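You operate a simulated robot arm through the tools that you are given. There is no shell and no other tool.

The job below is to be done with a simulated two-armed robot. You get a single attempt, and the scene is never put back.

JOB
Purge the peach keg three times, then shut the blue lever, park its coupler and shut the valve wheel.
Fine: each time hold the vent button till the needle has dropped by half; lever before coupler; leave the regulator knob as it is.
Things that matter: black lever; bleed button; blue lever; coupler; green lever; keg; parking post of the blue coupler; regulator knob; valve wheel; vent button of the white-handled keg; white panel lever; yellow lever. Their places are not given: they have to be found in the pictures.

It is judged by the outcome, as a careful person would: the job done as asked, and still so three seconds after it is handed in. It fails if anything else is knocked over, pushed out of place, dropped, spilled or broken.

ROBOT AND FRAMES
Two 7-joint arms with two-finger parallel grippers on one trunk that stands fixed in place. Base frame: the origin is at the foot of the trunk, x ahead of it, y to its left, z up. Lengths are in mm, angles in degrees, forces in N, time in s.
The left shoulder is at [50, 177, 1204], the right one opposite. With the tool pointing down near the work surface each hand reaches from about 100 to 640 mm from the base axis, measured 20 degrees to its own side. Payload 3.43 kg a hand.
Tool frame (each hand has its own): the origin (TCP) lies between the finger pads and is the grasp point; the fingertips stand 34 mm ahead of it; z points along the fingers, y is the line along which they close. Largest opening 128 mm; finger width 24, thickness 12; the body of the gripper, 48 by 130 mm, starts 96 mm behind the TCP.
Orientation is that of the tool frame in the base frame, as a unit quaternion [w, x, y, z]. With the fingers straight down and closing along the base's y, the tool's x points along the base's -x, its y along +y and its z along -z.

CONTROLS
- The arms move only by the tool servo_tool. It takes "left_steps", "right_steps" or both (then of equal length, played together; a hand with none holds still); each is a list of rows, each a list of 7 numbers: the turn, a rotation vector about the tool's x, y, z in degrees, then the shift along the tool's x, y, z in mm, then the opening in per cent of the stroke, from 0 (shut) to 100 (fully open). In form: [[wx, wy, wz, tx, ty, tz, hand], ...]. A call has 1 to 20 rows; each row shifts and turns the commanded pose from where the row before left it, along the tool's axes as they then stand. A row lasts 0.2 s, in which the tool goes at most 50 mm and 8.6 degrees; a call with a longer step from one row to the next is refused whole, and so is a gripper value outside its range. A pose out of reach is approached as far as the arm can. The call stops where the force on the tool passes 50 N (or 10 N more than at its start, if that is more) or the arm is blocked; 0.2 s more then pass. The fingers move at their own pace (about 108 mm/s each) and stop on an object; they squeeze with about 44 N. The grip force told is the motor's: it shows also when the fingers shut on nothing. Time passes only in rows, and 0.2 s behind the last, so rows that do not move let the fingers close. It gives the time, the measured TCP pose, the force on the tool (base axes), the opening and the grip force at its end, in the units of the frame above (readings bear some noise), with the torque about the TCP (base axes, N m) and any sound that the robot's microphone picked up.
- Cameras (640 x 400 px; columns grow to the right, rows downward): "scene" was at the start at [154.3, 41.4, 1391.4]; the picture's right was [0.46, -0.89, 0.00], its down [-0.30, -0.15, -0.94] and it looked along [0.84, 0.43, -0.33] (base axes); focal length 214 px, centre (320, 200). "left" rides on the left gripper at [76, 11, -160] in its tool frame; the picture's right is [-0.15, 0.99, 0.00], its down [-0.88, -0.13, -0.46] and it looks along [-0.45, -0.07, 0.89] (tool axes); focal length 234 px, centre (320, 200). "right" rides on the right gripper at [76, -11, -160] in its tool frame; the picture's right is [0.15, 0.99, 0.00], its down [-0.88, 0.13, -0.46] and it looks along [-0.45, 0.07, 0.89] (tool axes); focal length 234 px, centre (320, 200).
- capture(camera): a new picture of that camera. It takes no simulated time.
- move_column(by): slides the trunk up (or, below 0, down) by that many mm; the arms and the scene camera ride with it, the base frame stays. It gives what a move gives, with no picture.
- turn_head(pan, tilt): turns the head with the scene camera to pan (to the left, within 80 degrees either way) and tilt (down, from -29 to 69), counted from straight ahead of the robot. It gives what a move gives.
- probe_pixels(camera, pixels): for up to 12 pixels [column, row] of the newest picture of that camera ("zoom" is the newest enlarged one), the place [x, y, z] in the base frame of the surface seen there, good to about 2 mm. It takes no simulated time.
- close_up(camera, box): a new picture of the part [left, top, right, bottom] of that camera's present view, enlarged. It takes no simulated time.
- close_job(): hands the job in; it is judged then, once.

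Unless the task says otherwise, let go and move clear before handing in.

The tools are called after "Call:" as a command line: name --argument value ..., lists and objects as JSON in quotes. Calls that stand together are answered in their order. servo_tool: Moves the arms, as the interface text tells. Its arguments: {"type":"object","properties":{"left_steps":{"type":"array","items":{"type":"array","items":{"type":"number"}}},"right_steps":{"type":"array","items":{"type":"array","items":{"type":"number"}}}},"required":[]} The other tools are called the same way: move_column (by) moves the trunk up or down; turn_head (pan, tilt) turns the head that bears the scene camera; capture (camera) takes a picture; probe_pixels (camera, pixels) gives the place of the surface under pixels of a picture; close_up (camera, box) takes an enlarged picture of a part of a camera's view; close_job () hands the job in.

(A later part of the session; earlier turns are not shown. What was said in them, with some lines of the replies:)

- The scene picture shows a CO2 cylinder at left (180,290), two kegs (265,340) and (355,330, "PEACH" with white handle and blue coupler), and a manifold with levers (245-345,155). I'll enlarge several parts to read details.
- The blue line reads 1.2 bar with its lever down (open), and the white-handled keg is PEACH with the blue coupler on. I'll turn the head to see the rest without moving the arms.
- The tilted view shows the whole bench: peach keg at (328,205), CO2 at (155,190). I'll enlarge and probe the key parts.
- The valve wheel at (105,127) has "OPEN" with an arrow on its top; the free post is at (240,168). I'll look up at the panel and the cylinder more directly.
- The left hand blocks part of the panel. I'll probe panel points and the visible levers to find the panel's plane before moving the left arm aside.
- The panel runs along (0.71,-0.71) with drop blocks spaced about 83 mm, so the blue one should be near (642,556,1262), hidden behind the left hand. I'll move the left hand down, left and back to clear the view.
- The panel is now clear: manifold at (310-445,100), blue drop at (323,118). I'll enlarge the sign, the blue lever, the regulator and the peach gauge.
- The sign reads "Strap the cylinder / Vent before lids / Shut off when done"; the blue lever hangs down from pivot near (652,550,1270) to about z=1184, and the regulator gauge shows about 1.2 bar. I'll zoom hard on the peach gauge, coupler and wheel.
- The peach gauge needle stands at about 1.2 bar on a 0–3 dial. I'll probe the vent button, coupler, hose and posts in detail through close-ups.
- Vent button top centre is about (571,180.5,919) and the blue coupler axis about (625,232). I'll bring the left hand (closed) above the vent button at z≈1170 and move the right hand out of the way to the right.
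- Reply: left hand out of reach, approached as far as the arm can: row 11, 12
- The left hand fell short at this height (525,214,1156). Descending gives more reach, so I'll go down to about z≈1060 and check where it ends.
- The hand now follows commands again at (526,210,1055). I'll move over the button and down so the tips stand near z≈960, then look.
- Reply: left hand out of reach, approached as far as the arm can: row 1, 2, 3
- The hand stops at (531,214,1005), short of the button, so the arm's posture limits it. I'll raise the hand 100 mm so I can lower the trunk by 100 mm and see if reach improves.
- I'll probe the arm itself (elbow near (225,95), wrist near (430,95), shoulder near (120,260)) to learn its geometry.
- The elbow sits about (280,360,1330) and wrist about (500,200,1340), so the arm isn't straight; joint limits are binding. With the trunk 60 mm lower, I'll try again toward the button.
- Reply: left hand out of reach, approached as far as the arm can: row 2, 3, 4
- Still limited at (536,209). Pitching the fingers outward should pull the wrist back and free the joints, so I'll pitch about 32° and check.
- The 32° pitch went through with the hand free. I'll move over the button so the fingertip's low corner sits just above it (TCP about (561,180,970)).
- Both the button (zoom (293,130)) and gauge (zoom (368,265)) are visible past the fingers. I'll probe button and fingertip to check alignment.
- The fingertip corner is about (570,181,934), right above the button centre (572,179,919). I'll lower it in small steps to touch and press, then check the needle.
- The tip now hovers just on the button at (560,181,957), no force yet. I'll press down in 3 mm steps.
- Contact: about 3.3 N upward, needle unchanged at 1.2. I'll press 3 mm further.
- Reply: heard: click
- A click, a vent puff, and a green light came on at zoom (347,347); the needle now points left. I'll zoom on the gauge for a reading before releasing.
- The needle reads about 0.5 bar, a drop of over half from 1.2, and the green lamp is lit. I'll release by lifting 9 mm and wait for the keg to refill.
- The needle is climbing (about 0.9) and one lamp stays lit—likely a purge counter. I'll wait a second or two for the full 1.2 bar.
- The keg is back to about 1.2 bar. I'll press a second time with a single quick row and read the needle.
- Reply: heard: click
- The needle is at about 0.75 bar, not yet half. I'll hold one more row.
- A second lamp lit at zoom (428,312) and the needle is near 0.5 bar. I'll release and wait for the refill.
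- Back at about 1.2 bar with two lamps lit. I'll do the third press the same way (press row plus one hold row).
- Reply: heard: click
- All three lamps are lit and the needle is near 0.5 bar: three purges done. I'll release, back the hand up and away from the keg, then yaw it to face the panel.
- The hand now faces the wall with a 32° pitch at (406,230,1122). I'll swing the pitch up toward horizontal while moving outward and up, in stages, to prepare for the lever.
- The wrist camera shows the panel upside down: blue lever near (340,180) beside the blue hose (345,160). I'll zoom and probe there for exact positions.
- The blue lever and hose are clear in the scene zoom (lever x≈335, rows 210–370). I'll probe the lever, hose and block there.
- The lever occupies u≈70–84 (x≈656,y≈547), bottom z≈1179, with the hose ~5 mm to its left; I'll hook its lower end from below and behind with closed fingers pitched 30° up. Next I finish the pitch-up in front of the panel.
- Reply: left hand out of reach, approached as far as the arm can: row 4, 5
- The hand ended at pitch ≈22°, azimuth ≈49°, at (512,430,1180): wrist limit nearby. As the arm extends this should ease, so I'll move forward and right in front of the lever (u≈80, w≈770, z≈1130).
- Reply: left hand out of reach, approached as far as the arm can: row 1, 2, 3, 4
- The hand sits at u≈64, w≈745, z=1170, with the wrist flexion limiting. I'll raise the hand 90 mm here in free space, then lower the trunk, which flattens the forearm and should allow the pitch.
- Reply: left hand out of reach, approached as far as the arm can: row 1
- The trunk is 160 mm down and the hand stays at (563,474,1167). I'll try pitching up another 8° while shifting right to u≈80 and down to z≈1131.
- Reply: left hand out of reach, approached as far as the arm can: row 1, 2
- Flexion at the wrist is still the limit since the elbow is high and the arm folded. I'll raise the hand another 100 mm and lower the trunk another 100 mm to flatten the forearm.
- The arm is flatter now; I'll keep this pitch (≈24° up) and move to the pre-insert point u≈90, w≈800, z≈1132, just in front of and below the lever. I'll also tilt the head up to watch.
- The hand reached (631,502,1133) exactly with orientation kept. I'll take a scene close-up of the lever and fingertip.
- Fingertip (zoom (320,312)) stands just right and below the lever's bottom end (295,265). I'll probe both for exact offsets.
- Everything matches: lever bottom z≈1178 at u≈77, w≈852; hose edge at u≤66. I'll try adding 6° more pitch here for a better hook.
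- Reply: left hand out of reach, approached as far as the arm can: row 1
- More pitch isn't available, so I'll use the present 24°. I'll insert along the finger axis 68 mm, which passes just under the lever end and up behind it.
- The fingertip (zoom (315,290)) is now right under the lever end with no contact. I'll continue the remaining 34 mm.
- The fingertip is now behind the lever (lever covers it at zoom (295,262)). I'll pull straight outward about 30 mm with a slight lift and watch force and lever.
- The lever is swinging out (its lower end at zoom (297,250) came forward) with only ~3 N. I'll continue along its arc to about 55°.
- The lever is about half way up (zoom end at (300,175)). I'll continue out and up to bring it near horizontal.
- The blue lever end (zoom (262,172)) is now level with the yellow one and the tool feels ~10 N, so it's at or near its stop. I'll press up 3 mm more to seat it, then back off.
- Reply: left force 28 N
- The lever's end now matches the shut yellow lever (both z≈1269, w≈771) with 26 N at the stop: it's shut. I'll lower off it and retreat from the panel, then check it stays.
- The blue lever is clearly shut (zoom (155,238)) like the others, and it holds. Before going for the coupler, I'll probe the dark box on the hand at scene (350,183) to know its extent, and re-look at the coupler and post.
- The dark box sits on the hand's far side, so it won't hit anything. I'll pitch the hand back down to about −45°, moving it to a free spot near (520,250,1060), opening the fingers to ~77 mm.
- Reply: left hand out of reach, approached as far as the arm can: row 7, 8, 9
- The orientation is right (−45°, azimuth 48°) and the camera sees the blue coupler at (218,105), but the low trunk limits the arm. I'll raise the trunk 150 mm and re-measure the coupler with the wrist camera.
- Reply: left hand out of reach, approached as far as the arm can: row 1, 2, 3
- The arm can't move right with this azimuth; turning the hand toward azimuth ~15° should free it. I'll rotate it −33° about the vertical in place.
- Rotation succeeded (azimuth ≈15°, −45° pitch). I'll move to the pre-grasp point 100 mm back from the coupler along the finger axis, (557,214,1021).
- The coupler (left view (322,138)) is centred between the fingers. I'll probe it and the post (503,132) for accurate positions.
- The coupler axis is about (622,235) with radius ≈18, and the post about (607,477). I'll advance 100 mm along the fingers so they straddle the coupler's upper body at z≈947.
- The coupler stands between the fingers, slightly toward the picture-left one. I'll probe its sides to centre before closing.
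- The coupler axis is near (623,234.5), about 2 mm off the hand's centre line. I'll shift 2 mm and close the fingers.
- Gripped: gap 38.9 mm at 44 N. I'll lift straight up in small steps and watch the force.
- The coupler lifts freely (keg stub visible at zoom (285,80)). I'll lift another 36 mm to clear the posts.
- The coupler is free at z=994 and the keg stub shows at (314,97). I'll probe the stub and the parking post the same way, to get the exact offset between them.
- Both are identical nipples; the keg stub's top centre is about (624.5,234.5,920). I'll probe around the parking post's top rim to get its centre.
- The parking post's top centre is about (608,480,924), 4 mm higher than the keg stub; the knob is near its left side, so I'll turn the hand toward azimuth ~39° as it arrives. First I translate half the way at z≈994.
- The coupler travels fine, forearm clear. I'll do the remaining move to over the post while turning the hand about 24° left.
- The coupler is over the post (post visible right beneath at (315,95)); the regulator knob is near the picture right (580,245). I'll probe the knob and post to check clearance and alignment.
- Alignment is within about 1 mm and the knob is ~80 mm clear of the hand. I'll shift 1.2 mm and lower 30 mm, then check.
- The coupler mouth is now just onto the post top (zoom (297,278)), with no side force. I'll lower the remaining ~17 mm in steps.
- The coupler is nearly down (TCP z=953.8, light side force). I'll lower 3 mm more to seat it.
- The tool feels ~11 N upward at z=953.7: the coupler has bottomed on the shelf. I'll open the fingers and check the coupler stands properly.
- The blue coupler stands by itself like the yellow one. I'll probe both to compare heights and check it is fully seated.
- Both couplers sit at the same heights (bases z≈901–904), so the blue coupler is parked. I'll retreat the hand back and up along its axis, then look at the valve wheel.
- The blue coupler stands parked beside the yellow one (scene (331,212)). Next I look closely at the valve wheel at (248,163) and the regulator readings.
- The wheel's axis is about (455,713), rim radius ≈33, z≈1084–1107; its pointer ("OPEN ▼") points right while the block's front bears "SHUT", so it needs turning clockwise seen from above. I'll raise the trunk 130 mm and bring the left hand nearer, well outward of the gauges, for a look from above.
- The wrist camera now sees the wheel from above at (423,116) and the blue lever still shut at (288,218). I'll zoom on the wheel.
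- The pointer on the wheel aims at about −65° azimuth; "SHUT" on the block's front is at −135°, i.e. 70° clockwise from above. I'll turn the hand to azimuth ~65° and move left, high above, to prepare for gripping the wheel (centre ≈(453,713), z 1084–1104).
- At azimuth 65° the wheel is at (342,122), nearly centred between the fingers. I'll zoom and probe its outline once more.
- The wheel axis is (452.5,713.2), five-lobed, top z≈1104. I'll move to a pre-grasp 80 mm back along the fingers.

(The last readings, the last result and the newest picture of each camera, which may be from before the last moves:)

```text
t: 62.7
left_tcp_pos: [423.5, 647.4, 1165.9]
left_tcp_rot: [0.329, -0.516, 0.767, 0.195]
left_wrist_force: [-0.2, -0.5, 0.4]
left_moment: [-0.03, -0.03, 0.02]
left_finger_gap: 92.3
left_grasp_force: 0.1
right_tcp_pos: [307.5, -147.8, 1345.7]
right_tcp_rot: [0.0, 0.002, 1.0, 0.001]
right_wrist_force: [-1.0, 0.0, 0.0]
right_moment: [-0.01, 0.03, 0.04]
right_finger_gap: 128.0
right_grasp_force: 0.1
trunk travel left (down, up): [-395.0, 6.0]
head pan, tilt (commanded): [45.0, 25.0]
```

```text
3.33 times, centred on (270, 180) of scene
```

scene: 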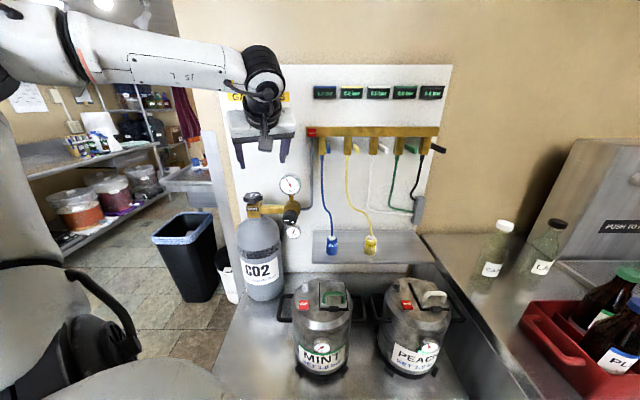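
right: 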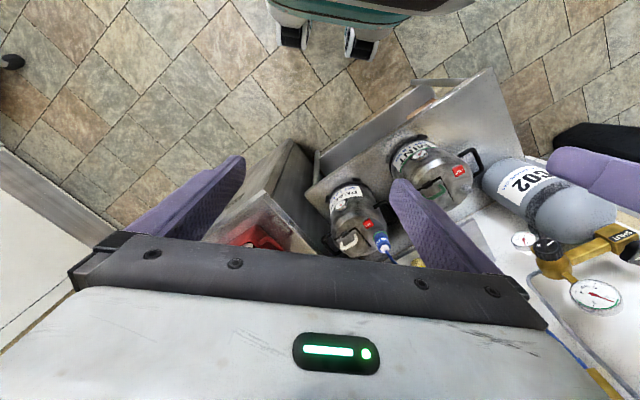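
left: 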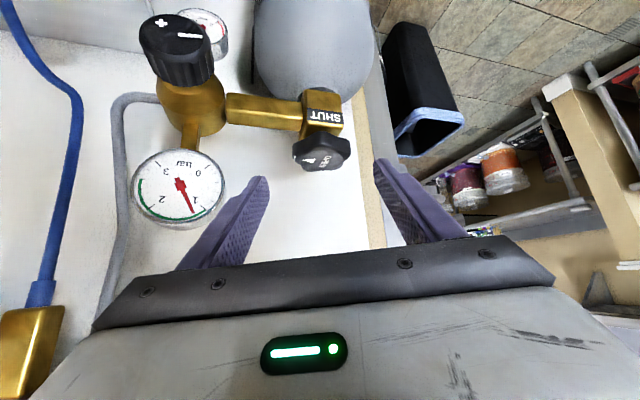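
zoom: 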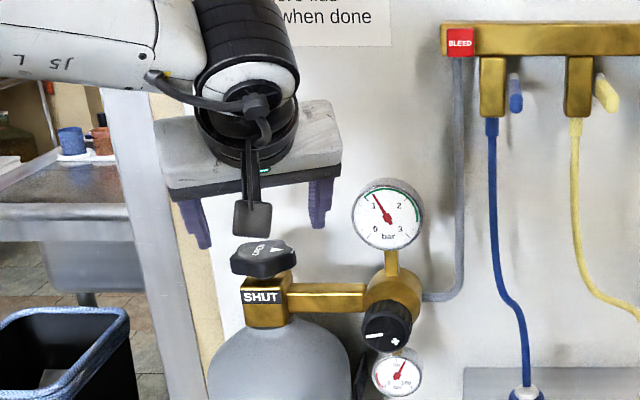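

The hand is lined up with the wheel (left view (322,155)) and clear of the gauge. I'll advance 80 mm so the fingers straddle the wheel.

Call:
servo_tool --left_steps '[[0, 0, 0, 0, 0, 20, 72], [0, 0, 0, 0, 0, 20, 72], [0, 0, 0, 0, 0, 20, 72], [0, 0, 0, 0, 0, 18, 72]]'

Call:
capture --camera "left"

Call:
close_up --camera "scene" --box '[210, 120, 330, 240]'

```text
t: 63.7
left_tcp_pos: [444.4, 694.6, 1111.6]
left_tcp_rot: [0.329, -0.516, 0.767, 0.195]
left_wrist_force: [-0.1, -0.4, 0.1]
left_moment: [-0.01, -0.03, -0.01]
left_finger_gap: 92.1
left_grasp_force: 0.0
right_tcp_pos: [306.3, -148.7, 1346.0]
right_tcp_rot: [0.001, 0.001, 1.0, 0.001]
right_wrist_force: [-0.8, -0.7, -0.3]
right_moment: [0.0, 0.0, 0.02]
right_finger_gap: 128.2
right_grasp_force: 0.0
trunk travel left (down, up): [-395.0, 6.0]
head pan, tilt (commanded): [45.0, 25.0]
```

```text
taken
```

left: 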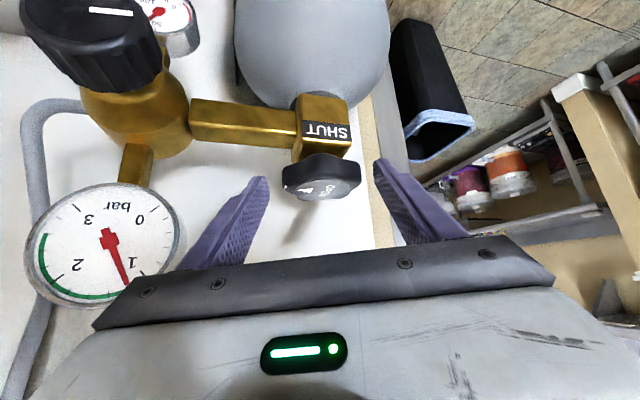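

```text
3.33 times, centred on (270, 180) of scene
```

zoom: 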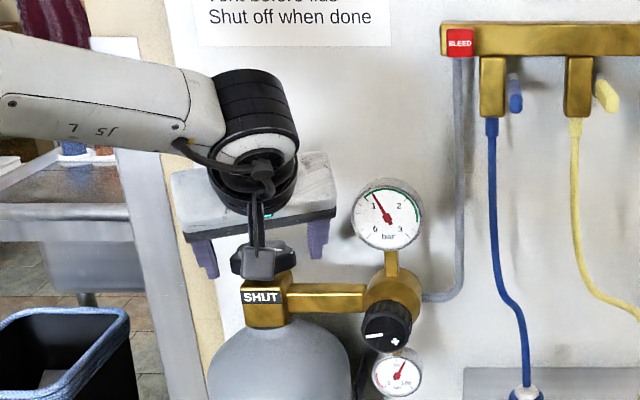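

The fingers straddle the wheel (left view (320,180)). The gauge is close to the hand's picture-left end, so I'll probe the gap there and the wheel position before closing.

Call:
probe_pixels --camera "left" --pixels '[[100, 320], [130, 288], [150, 270], [130, 270], [70, 290], [180, 240], [262, 185], [378, 170], [320, 172], [290, 178], [352, 180], [320, 190]]'

```text
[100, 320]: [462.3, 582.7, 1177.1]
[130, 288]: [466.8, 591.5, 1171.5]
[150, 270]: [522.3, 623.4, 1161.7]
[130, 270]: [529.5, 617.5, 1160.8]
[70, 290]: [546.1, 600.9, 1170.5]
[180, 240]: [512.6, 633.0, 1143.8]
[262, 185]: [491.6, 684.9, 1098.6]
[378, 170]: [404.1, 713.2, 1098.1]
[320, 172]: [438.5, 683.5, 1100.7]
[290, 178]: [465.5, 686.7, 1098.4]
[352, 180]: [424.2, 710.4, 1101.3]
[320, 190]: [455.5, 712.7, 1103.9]
```

Gap to the gauge is over 50 mm and the wheel is centred within ~1 mm laterally. I'll nudge 3 mm forward and close on the wheel.

Call:
servo_tool --left_steps '[[0, 0, 0, -2.1, 0, 2.1, 72], [0, 0, 0, 0, 0, 0, 0], [0, 0, 0, 0, 0, 0, 0], [0, 0, 0, 0, 0, 0, 0]]'

Call:
close_up --camera "left" --box '[230, 90, 410, 230]'

```text
t: 64.7
left_tcp_pos: [445.2, 699.2, 1112.9]
left_tcp_rot: [0.329, -0.516, 0.767, 0.196]
left_wrist_force: [-5.4, 3.4, -0.8]
left_moment: [0.43, 0.95, 0.09]
left_finger_gap: 61.5
left_grasp_force: 45.2
right_tcp_pos: [304.2, -147.6, 1345.5]
right_tcp_rot: [0.0, 0.002, 1.0, 0.001]
right_wrist_force: [-0.4, 0.9, 0.0]
right_moment: [-0.01, 0.0, 0.0]
right_finger_gap: 128.1
right_grasp_force: 0.1
trunk travel left (down, up): [-395.0, 6.0]
head pan, tilt (commanded): [45.0, 25.0]
```

```text
2.86 times, centred on (320, 160) of left
```

zoom: 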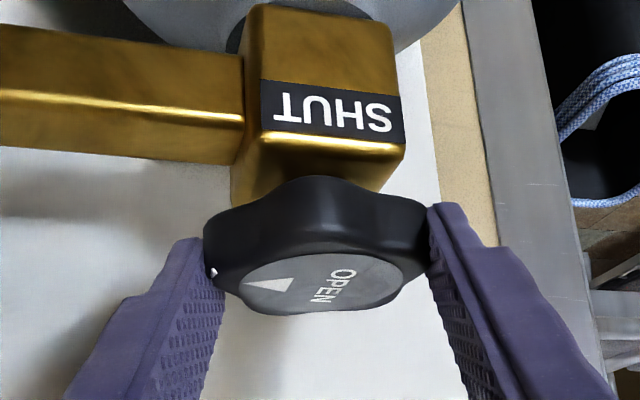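

Gripped across 61.5 mm. I'll turn the hand clockwise (seen from above) about the wheel's axis, first 16°, and check.

Call:
servo_tool --left_steps '[[5.63, 0.32, 5.66, 0, 2.2, 0, 0], [5.63, 0.32, 5.66, 0, 2.2, 0, 0]]'

Call:
close_up --camera "left" --box '[230, 90, 410, 230]'

```text
t: 65.3
left_tcp_pos: [441.9, 701.5, 1112.0]
left_tcp_rot: [0.353, -0.404, 0.831, 0.148]
left_wrist_force: [-4.6, 5.3, -0.1]
left_moment: [0.13, 0.99, 0.12]
left_finger_gap: 61.7
left_grasp_force: 45.1
right_tcp_pos: [306.1, -149.6, 1345.1]
right_tcp_rot: [0.0, 0.001, 1.0, 0.0]
right_wrist_force: [0.4, 1.3, 0.0]
right_moment: [0.01, -0.03, -0.03]
right_finger_gap: 128.3
right_grasp_force: 0.1
trunk travel left (down, up): [-395.0, 6.0]
head pan, tilt (commanded): [45.0, 25.0]
```

```text
2.86 times, centred on (320, 160) of left
```

zoom: 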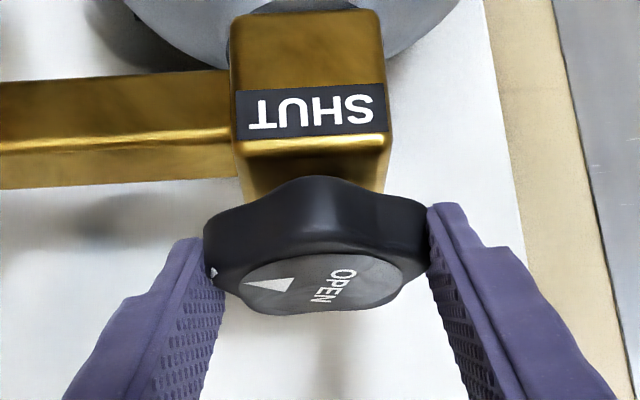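

The wheel turned with the hand (block shifted relative to the picture, pointer unchanged in hand frame) with little torque. I'll continue 32° more.

Call:
servo_tool --left_steps '[[5.63, 0.32, 5.66, 0, 2.2, 0, 0], [5.63, 0.32, 5.66, 0, 2.2, 0, 0], [5.63, 0.32, 5.66, 0, 2.2, 0, 0], [5.63, 0.32, 5.66, 0, 2.2, 0, 0]]'

Call:
close_up --camera "left" --box '[230, 90, 410, 230]'

Call:
capture --camera "scene"

```text
t: 66.3
left_tcp_pos: [436.8, 708.8, 1112.1]
left_tcp_rot: [0.381, -0.192, 0.903, 0.057]
left_wrist_force: [1.1, 11.0, 2.9]
left_moment: [0.3, -0.95, 0.13]
left_finger_gap: 61.4
left_grasp_force: 44.8
left hand out of reach, approached as far as the arm can: row 4
right_tcp_pos: [307.0, -147.7, 1345.2]
right_tcp_rot: [0.0, 0.0, 1.0, 0.001]
right_wrist_force: [-0.8, 0.7, 0.0]
right_moment: [0.02, 0.0, -0.01]
right_finger_gap: 128.0
right_grasp_force: 0.0
trunk travel left (down, up): [-395.0, 6.0]
head pan, tilt (commanded): [45.0, 25.0]
```

```text
2.86 times, centred on (320, 160) of left
```

zoom: 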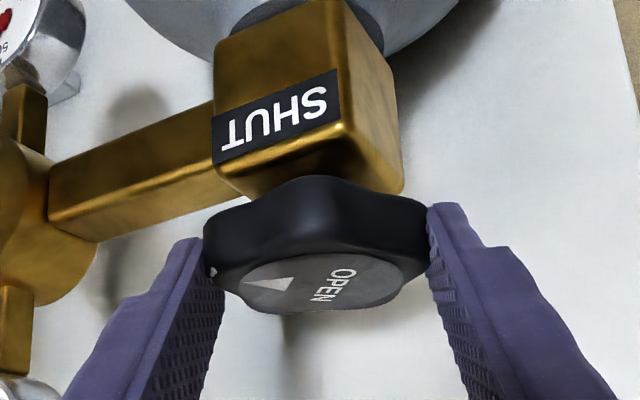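

```text
taken
```

scene: 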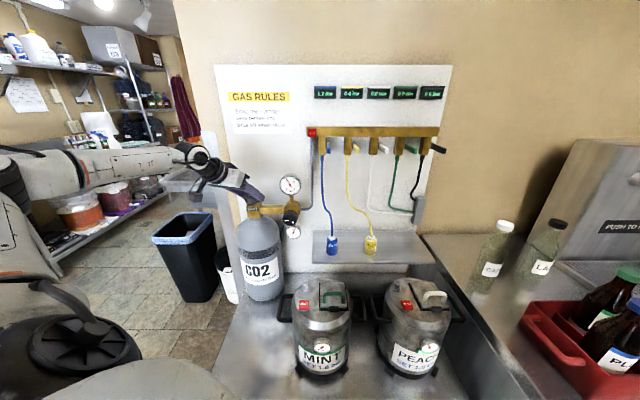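

The wheel has turned about 44° and the arm ran to its limit at azimuth 20°. I'll open, swing the hand back 48° around the wheel, and regrip.

Call:
servo_tool --left_steps '[[0, 0, 0, 0, 0, 0, 72], [0, 0, 0, 0, 0, 0, 72]]'

Call:
close_up --camera "left" --box '[230, 90, 410, 230]'

```text
t: 66.9
left_tcp_pos: [436.4, 705.3, 1110.4]
left_tcp_rot: [0.379, -0.19, 0.904, 0.057]
left_wrist_force: [0.7, 0.3, 0.0]
left_moment: [-0.04, -0.01, 0.0]
left_finger_gap: 92.1
left_grasp_force: 0.0
right_tcp_pos: [306.2, -148.9, 1343.8]
right_tcp_rot: [0.001, 0.001, 1.0, 0.002]
right_wrist_force: [-0.3, -0.1, -0.2]
right_moment: [0.01, 0.0, 0.0]
right_finger_gap: 128.0
right_grasp_force: 0.0
trunk travel left (down, up): [-395.0, 6.0]
head pan, tilt (commanded): [45.0, 25.0]
```

```text
2.86 times, centred on (320, 160) of left
```

zoom: 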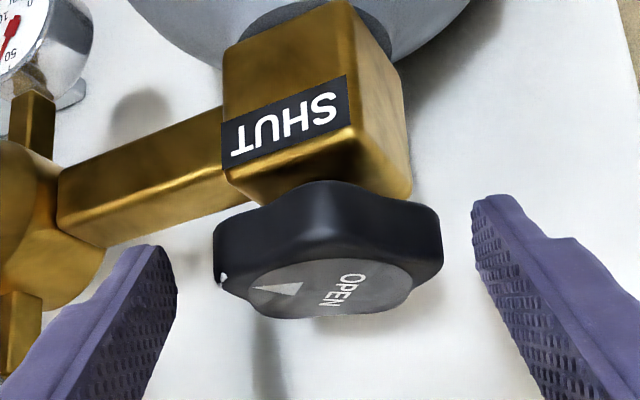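

The wheel holds its place with the fingers open. I'll swing back +48° around the axis.

Call:
servo_tool --left_steps '[[-5.63, -0.32, -5.66, 0, -2.2, 0, 72], [-5.63, -0.32, -5.66, 0, -2.2, 0, 72], [-5.63, -0.32, -5.66, 0, -2.2, 0, 72], [-5.63, -0.32, -5.66, 0, -2.2, 0, 72], [-5.63, -0.32, -5.66, 0, -2.2, 0, 72], [-5.63, -0.32, -5.66, 0, -2.2, 0, 72]]'

Call:
capture --camera "left"

Call:
close_up --camera "left" --box '[230, 90, 410, 230]'

```text
t: 68.3
left_tcp_pos: [445.8, 697.7, 1111.1]
left_tcp_rot: [0.322, -0.543, 0.747, 0.206]
left_wrist_force: [0.0, -0.8, 0.0]
left_moment: [-0.01, 0.02, 0.02]
left_finger_gap: 92.3
left_grasp_force: 0.1
right_tcp_pos: [306.7, -150.5, 1343.8]
right_tcp_rot: [0.001, 0.001, 1.0, 0.001]
right_wrist_force: [-0.4, 0.5, -0.7]
right_moment: [0.02, 0.0, -0.02]
right_finger_gap: 127.9
right_grasp_force: 0.2
trunk travel left (down, up): [-395.0, 6.0]
head pan, tilt (commanded): [45.0, 25.0]
```

```text
taken
```

left: 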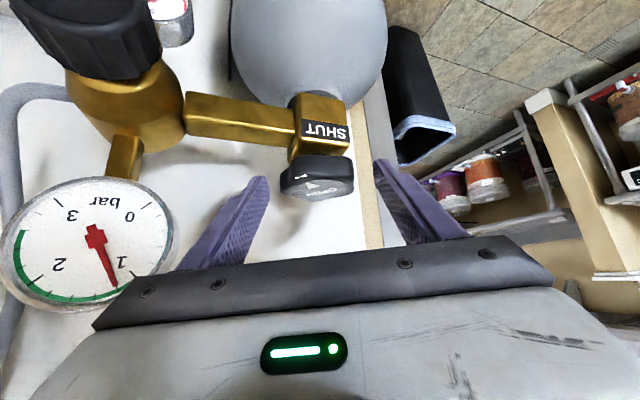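

```text
2.86 times, centred on (320, 160) of left
```

zoom: 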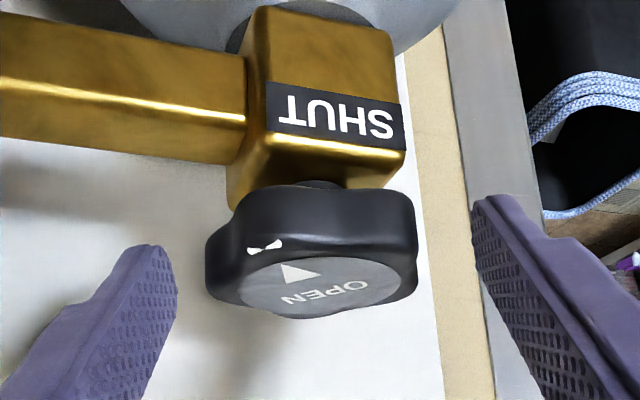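

The pointer moved to about −109° (its rim mark is at zoom (265,245)); about 26° more reaches "SHUT". I'll shift 1.3 mm, regrip and turn again, watching for a stop.

Call:
servo_tool --left_steps '[[0, 0, 0, 0, -1.3, 0, 72], [0, 0, 0, 0, 0, 0, 0], [0, 0, 0, 0, 0, 0, 0], [0, 0, 0, 0, 0, 0, 0], [5.63, 0.32, 5.66, 0, 2.2, 0, 0], [5.63, 0.32, 5.66, 0, 2.2, 0, 0], [5.63, 0.32, 5.66, 0, 2.2, 0, 0]]'

Call:
close_up --camera "left" --box '[230, 90, 410, 230]'

```text
t: 69.9
left_tcp_pos: [439.9, 701.4, 1111.8]
left_tcp_rot: [0.359, -0.374, 0.844, 0.135]
left_wrist_force: [-2.5, 5.1, 3.3]
left_moment: [-0.28, 0.73, 0.15]
left_finger_gap: 61.5
left_grasp_force: 45.0
right_tcp_pos: [306.1, -148.9, 1344.8]
right_tcp_rot: [0.001, 0.001, 1.0, 0.001]
right_wrist_force: [-0.2, 0.3, -0.5]
right_moment: [0.0, -0.01, 0.02]
right_finger_gap: 128.0
right_grasp_force: 0.2
trunk travel left (down, up): [-395.0, 6.0]
head pan, tilt (commanded): [45.0, 25.0]
```

```text
2.86 times, centred on (320, 160) of left
```

zoom: 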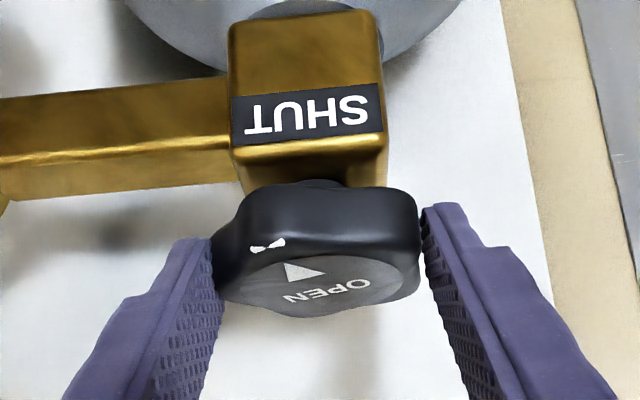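

The wheel turns on easily (68° so far), no stop yet. I'll continue another 24° and watch the torque.

Call:
servo_tool --left_steps '[[5.63, 0.32, 5.66, 0, 2.2, 0, 0], [5.63, 0.32, 5.66, 0, 2.2, 0, 0], [5.63, 0.32, 5.66, 0, 2.2, 0, 0]]'

Call:
close_up --camera "left" --box '[230, 90, 410, 230]'

Call:
close_up --camera "scene" --box '[220, 140, 330, 250]'

```text
t: 70.7
left_tcp_pos: [435.5, 708.2, 1112.9]
left_tcp_rot: [0.38, -0.192, 0.903, 0.057]
left_wrist_force: [-4.9, 6.3, 1.2]
left_moment: [0.19, -0.58, 0.96]
left_finger_gap: 61.8
left_grasp_force: 44.6
right_tcp_pos: [305.2, -147.9, 1345.5]
right_tcp_rot: [0.0, 0.001, 1.0, 0.001]
right_wrist_force: [0.4, 0.1, 0.3]
right_moment: [-0.03, 0.0, 0.02]
right_finger_gap: 127.9
right_grasp_force: 0.0
trunk travel left (down, up): [-395.0, 6.0]
head pan, tilt (commanded): [45.0, 25.0]
```

```text
2.86 times, centred on (320, 160) of left
```

zoom: 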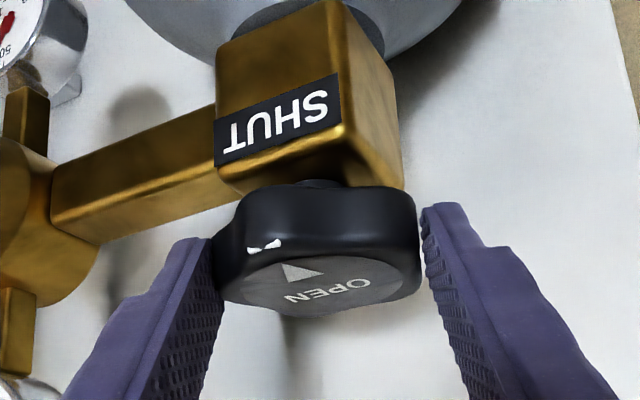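

```text
3.64 times, centred on (275, 195) of scene
```

zoom: 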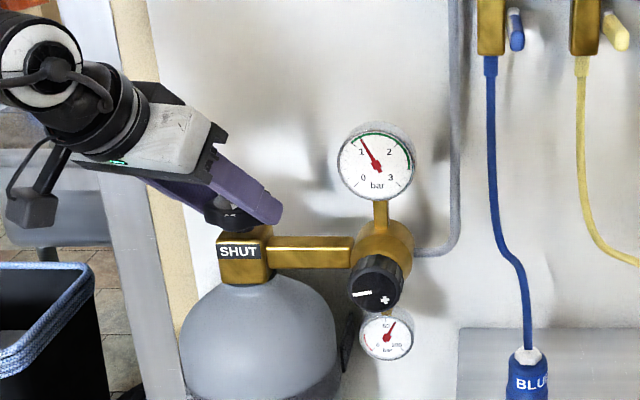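

Torque jumped to ~0.96 N·m, suggesting the wheel has hit its stop at about 92° of turn. To be sure it's the stop and not the arm's limit, I'll regrip further back and try once more.

Call:
servo_tool --left_steps '[[0, 0, 0, 0, 0, 0, 72], [0, 0, 0, 0, 0, 0, 72], [-5.63, -0.32, -5.66, 0, -2.2, 0, 72], [-5.63, -0.32, -5.66, 0, -2.2, 0, 72], [-5.63, -0.32, -5.66, 0, -2.2, 0, 72], [-5.63, -0.32, -5.66, 0, -2.2, 0, 72]]'

Call:
close_up --camera "left" --box '[230, 90, 410, 230]'

```text
t: 72.1
left_tcp_pos: [440.2, 700.2, 1111.4]
left_tcp_rot: [0.347, -0.434, 0.816, 0.16]
left_wrist_force: [0.5, -0.9, 0.1]
left_moment: [0.01, -0.01, 0.03]
left_finger_gap: 92.0
left_grasp_force: 0.0
right_tcp_pos: [306.8, -149.4, 1343.9]
right_tcp_rot: [0.0, 0.001, 1.0, 0.0]
right_wrist_force: [0.0, -0.8, 0.0]
right_moment: [0.01, 0.0, 0.0]
right_finger_gap: 127.9
right_grasp_force: 0.0
trunk travel left (down, up): [-395.0, 6.0]
head pan, tilt (commanded): [45.0, 25.0]
```

```text
2.86 times, centred on (320, 160) of left
```

zoom: 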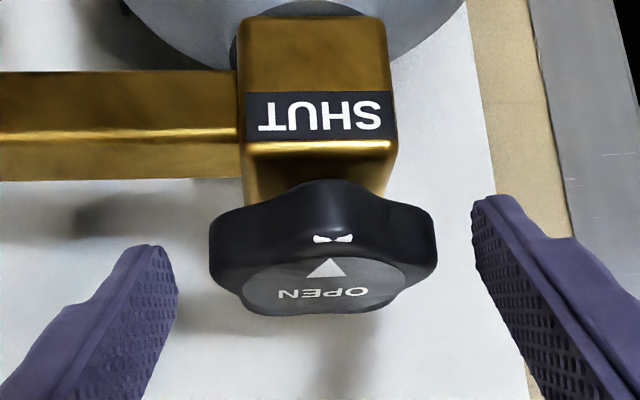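

The pointer and its rim mark (zoom (332,240)) now face the "SHUT" plate squarely. I'll regrip and push a little further clockwise to confirm it is hard against its stop.

Call:
servo_tool --left_steps '[[0, 0, 0, 0, 0, 0, 0], [0, 0, 0, 0, 0, 0, 0], [0, 0, 0, 0, 0, 0, 0], [2.8, 0.16, 2.8, 0, 1.1, 0, 0], [2.8, 0.16, 2.8, 0, 1.1, 0, 0]]'

Call:
close_up --camera "left" --box '[230, 90, 410, 230]'

```text
t: 73.3
left_tcp_pos: [439.8, 701.1, 1112.7]
left_tcp_rot: [0.358, -0.376, 0.844, 0.135]
left_wrist_force: [-1.7, 0.9, 0.3]
left_moment: [0.08, 0.35, 1.45]
left_finger_gap: 61.9
left_grasp_force: 45.1
right_tcp_pos: [307.0, -149.3, 1345.6]
right_tcp_rot: [0.0, 0.001, 1.0, 0.001]
right_wrist_force: [1.0, 0.0, -0.3]
right_moment: [-0.01, -0.04, 0.02]
right_finger_gap: 128.0
right_grasp_force: 0.0
trunk travel left (down, up): [-395.0, 6.0]
head pan, tilt (commanded): [45.0, 25.0]
```

```text
2.86 times, centred on (320, 160) of left
```

zoom: 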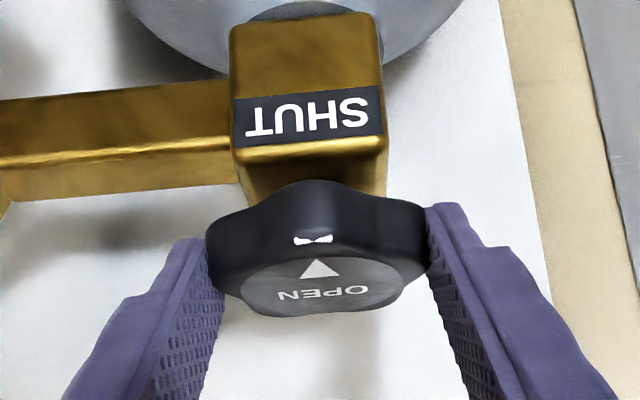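

Torque rose to 1.45 N·m without the wheel moving relative to the block: it is hard shut, pointer at "SHUT". I'll release and retreat along the finger axis.

Call:
servo_tool --left_steps '[[0, 0, 0, 0, 0, 0, 72], [0, 0, 0, 0, 0, 0, 72], [0, 0, 0, 0, 0, -20, 72], [0, 0, 0, 0, 0, -30, 72], [0, 0, 0, 0, 0, -40, 72], [0, 0, 0, 0, 0, -40, 72]]'

Call:
capture --camera "left"

Call:
close_up --camera "left" --box '[270, 60, 390, 180]'

Call:
capture --camera "scene"

```text
t: 74.7
left_tcp_pos: [371.9, 634.1, 1204.6]
left_tcp_rot: [0.359, -0.374, 0.845, 0.134]
left_wrist_force: [0.3, 0.6, 0.0]
left_moment: [0.02, -0.03, 0.03]
left_finger_gap: 92.5
left_grasp_force: 0.0
right_tcp_pos: [306.5, -149.4, 1344.8]
right_tcp_rot: [0.0, 0.0, 1.0, 0.0]
right_wrist_force: [0.5, -1.0, 0.3]
right_moment: [0.01, -0.01, -0.01]
right_finger_gap: 127.9
right_grasp_force: 0.0
trunk travel left (down, up): [-395.0, 6.0]
head pan, tilt (commanded): [45.0, 25.0]
```

```text
taken
```

left: 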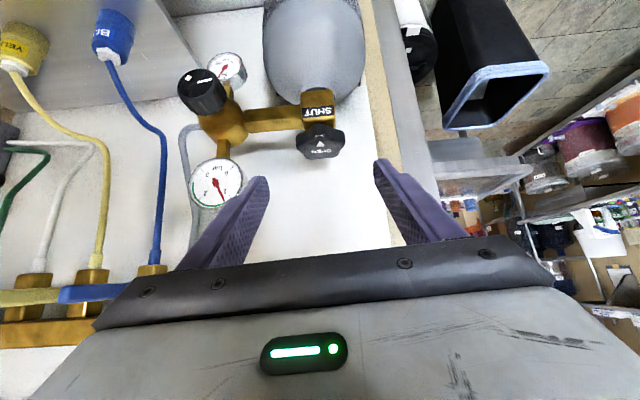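

```text
3.33 times, centred on (330, 120) of left
```

zoom: 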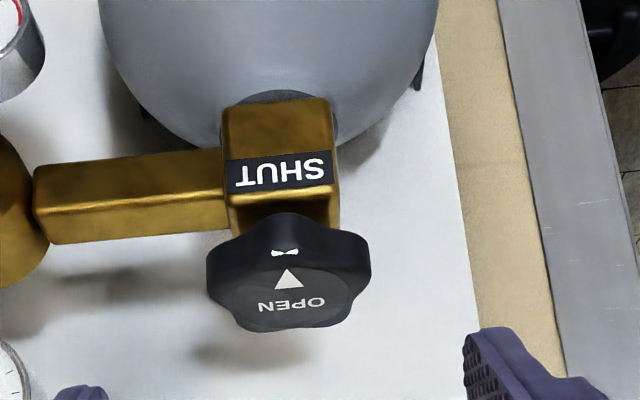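

```text
taken
```

scene: 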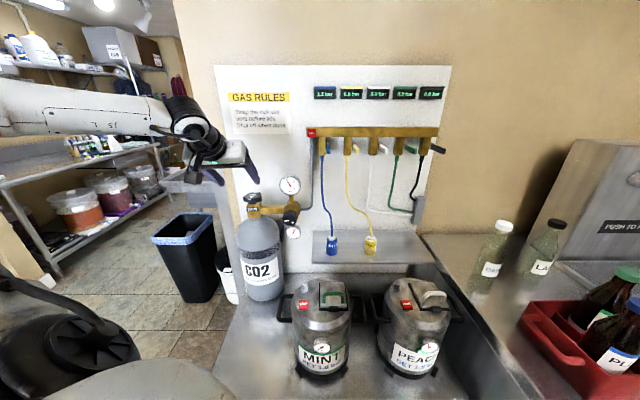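

The wheel's pointer faces "SHUT" squarely and the hand is clear. I'll take final close-ups of panel, parked coupler, regulator and the peach keg.

Call:
close_up --camera "scene" --box '[296, 76, 456, 176]'

Call:
close_up --camera "scene" --box '[300, 215, 400, 280]'

Call:
close_up --camera "scene" --box '[370, 270, 460, 385]'

Call:
close_up --camera "scene" --box '[235, 170, 315, 250]'

```text
4.00 times, centred on (376, 126) of scene
```

zoom: 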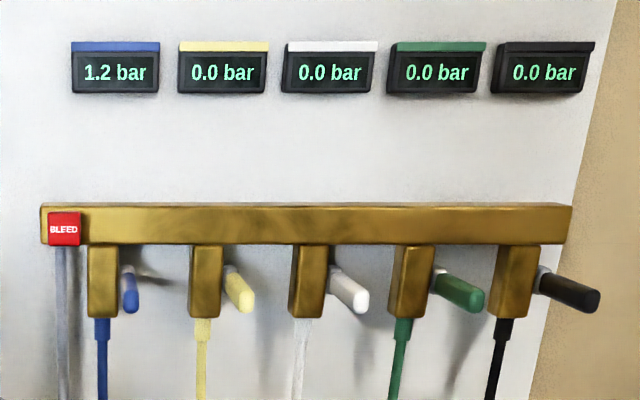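

```text
6.15 times, centred on (350, 248) of scene
```

zoom: 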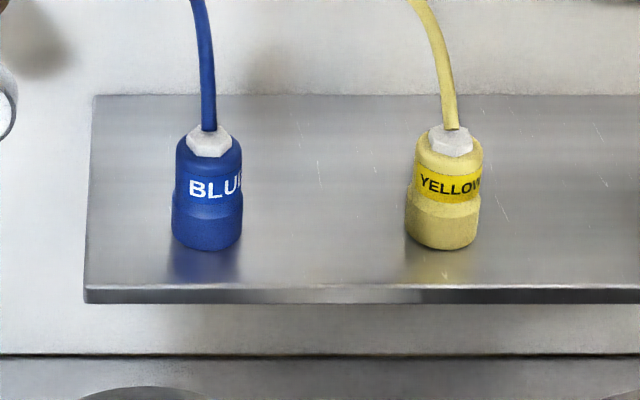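

```text
3.48 times, centred on (415, 328) of scene
```

zoom: 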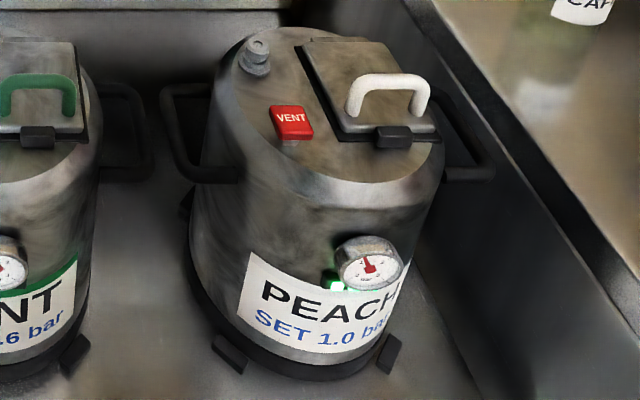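

```text
5.00 times, centred on (275, 210) of scene
```

zoom: 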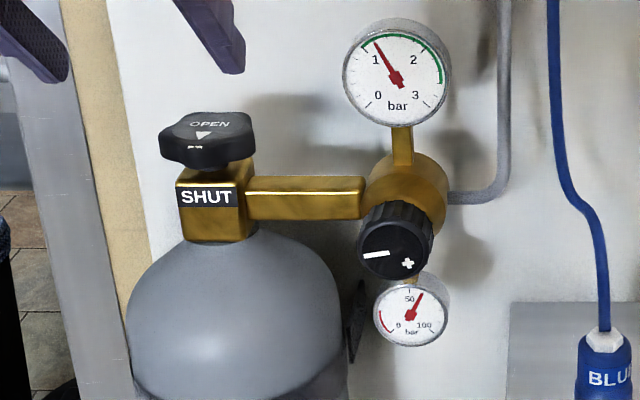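

All is as asked: blue lever shut, blue coupler parked beside the yellow, wheel at SHUT, knob unchanged (still 1.2 bar), peach keg upright with its purge lamps lit. I'll back the left hand a little further off and then hand in.

Call:
servo_tool --left_steps '[[0, 0, 0, 0, -15, -35, 72], [0, 0, 0, 0, -15, -35, 72], [0, 0, 0, 0, -15, -30, 72], [0, 0, 0, 0, 0, 0, 72], [0, 0, 0, 0, 0, 0, 72]]'

Call:
capture --camera "scene"

```text
t: 75.9
left_tcp_pos: [354.8, 555.2, 1276.6]
left_tcp_rot: [0.358, -0.375, 0.844, 0.136]
left_wrist_force: [0.6, 0.1, 0.1]
left_moment: [0.01, 0.01, -0.02]
left_finger_gap: 92.6
left_grasp_force: 0.0
right_tcp_pos: [306.2, -149.4, 1344.8]
right_tcp_rot: [0.0, 0.001, 1.0, 0.001]
right_wrist_force: [1.2, 0.8, 0.2]
right_moment: [0.03, 0.01, -0.01]
right_finger_gap: 128.0
right_grasp_force: 0.0
trunk travel left (down, up): [-395.0, 6.0]
head pan, tilt (commanded): [45.0, 25.0]
```

```text
taken
```

scene: 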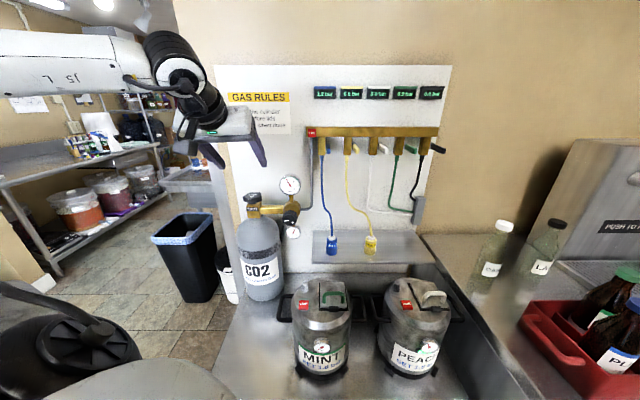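

The last picture shows both hands clear, the blue coupler parked at (331,246), the blue lever shut and the wheel at SHUT, with nothing disturbed. I hand the job in.

Call:
close_job

```text
The job is handed in.
```

The peach keg has been purged three times. The blue lever is shut, its coupler is parked and the valve wheel is shut. I've handed the job in; no verdict came back with it.

- **Purges:** each time I held the vent button until the needle fell from about 1.2 bar to about 0.5 bar, slightly past half. I let the keg refill to 1.2 bar between presses, and all three purge lamps on the keg lit.
- **Blue lever:** it is up against its stop, level with the other shut levers. I shut it before touching the coupler. The blue line display still reads 1.2 bar; bleeding it wasn't asked for, so I left the bleed button alone.
- **Coupler:** it sits fully down on its own post beside the yellow one.
- **Valve wheel:** I turned it about 90° clockwise to a hard stop, and its pointer faces the SHUT plate.
- **Regulator knob:** not touched; its gauge still shows about 1.2 bar.

In the last pictures nothing had been knocked over or moved, and both hands were clear.
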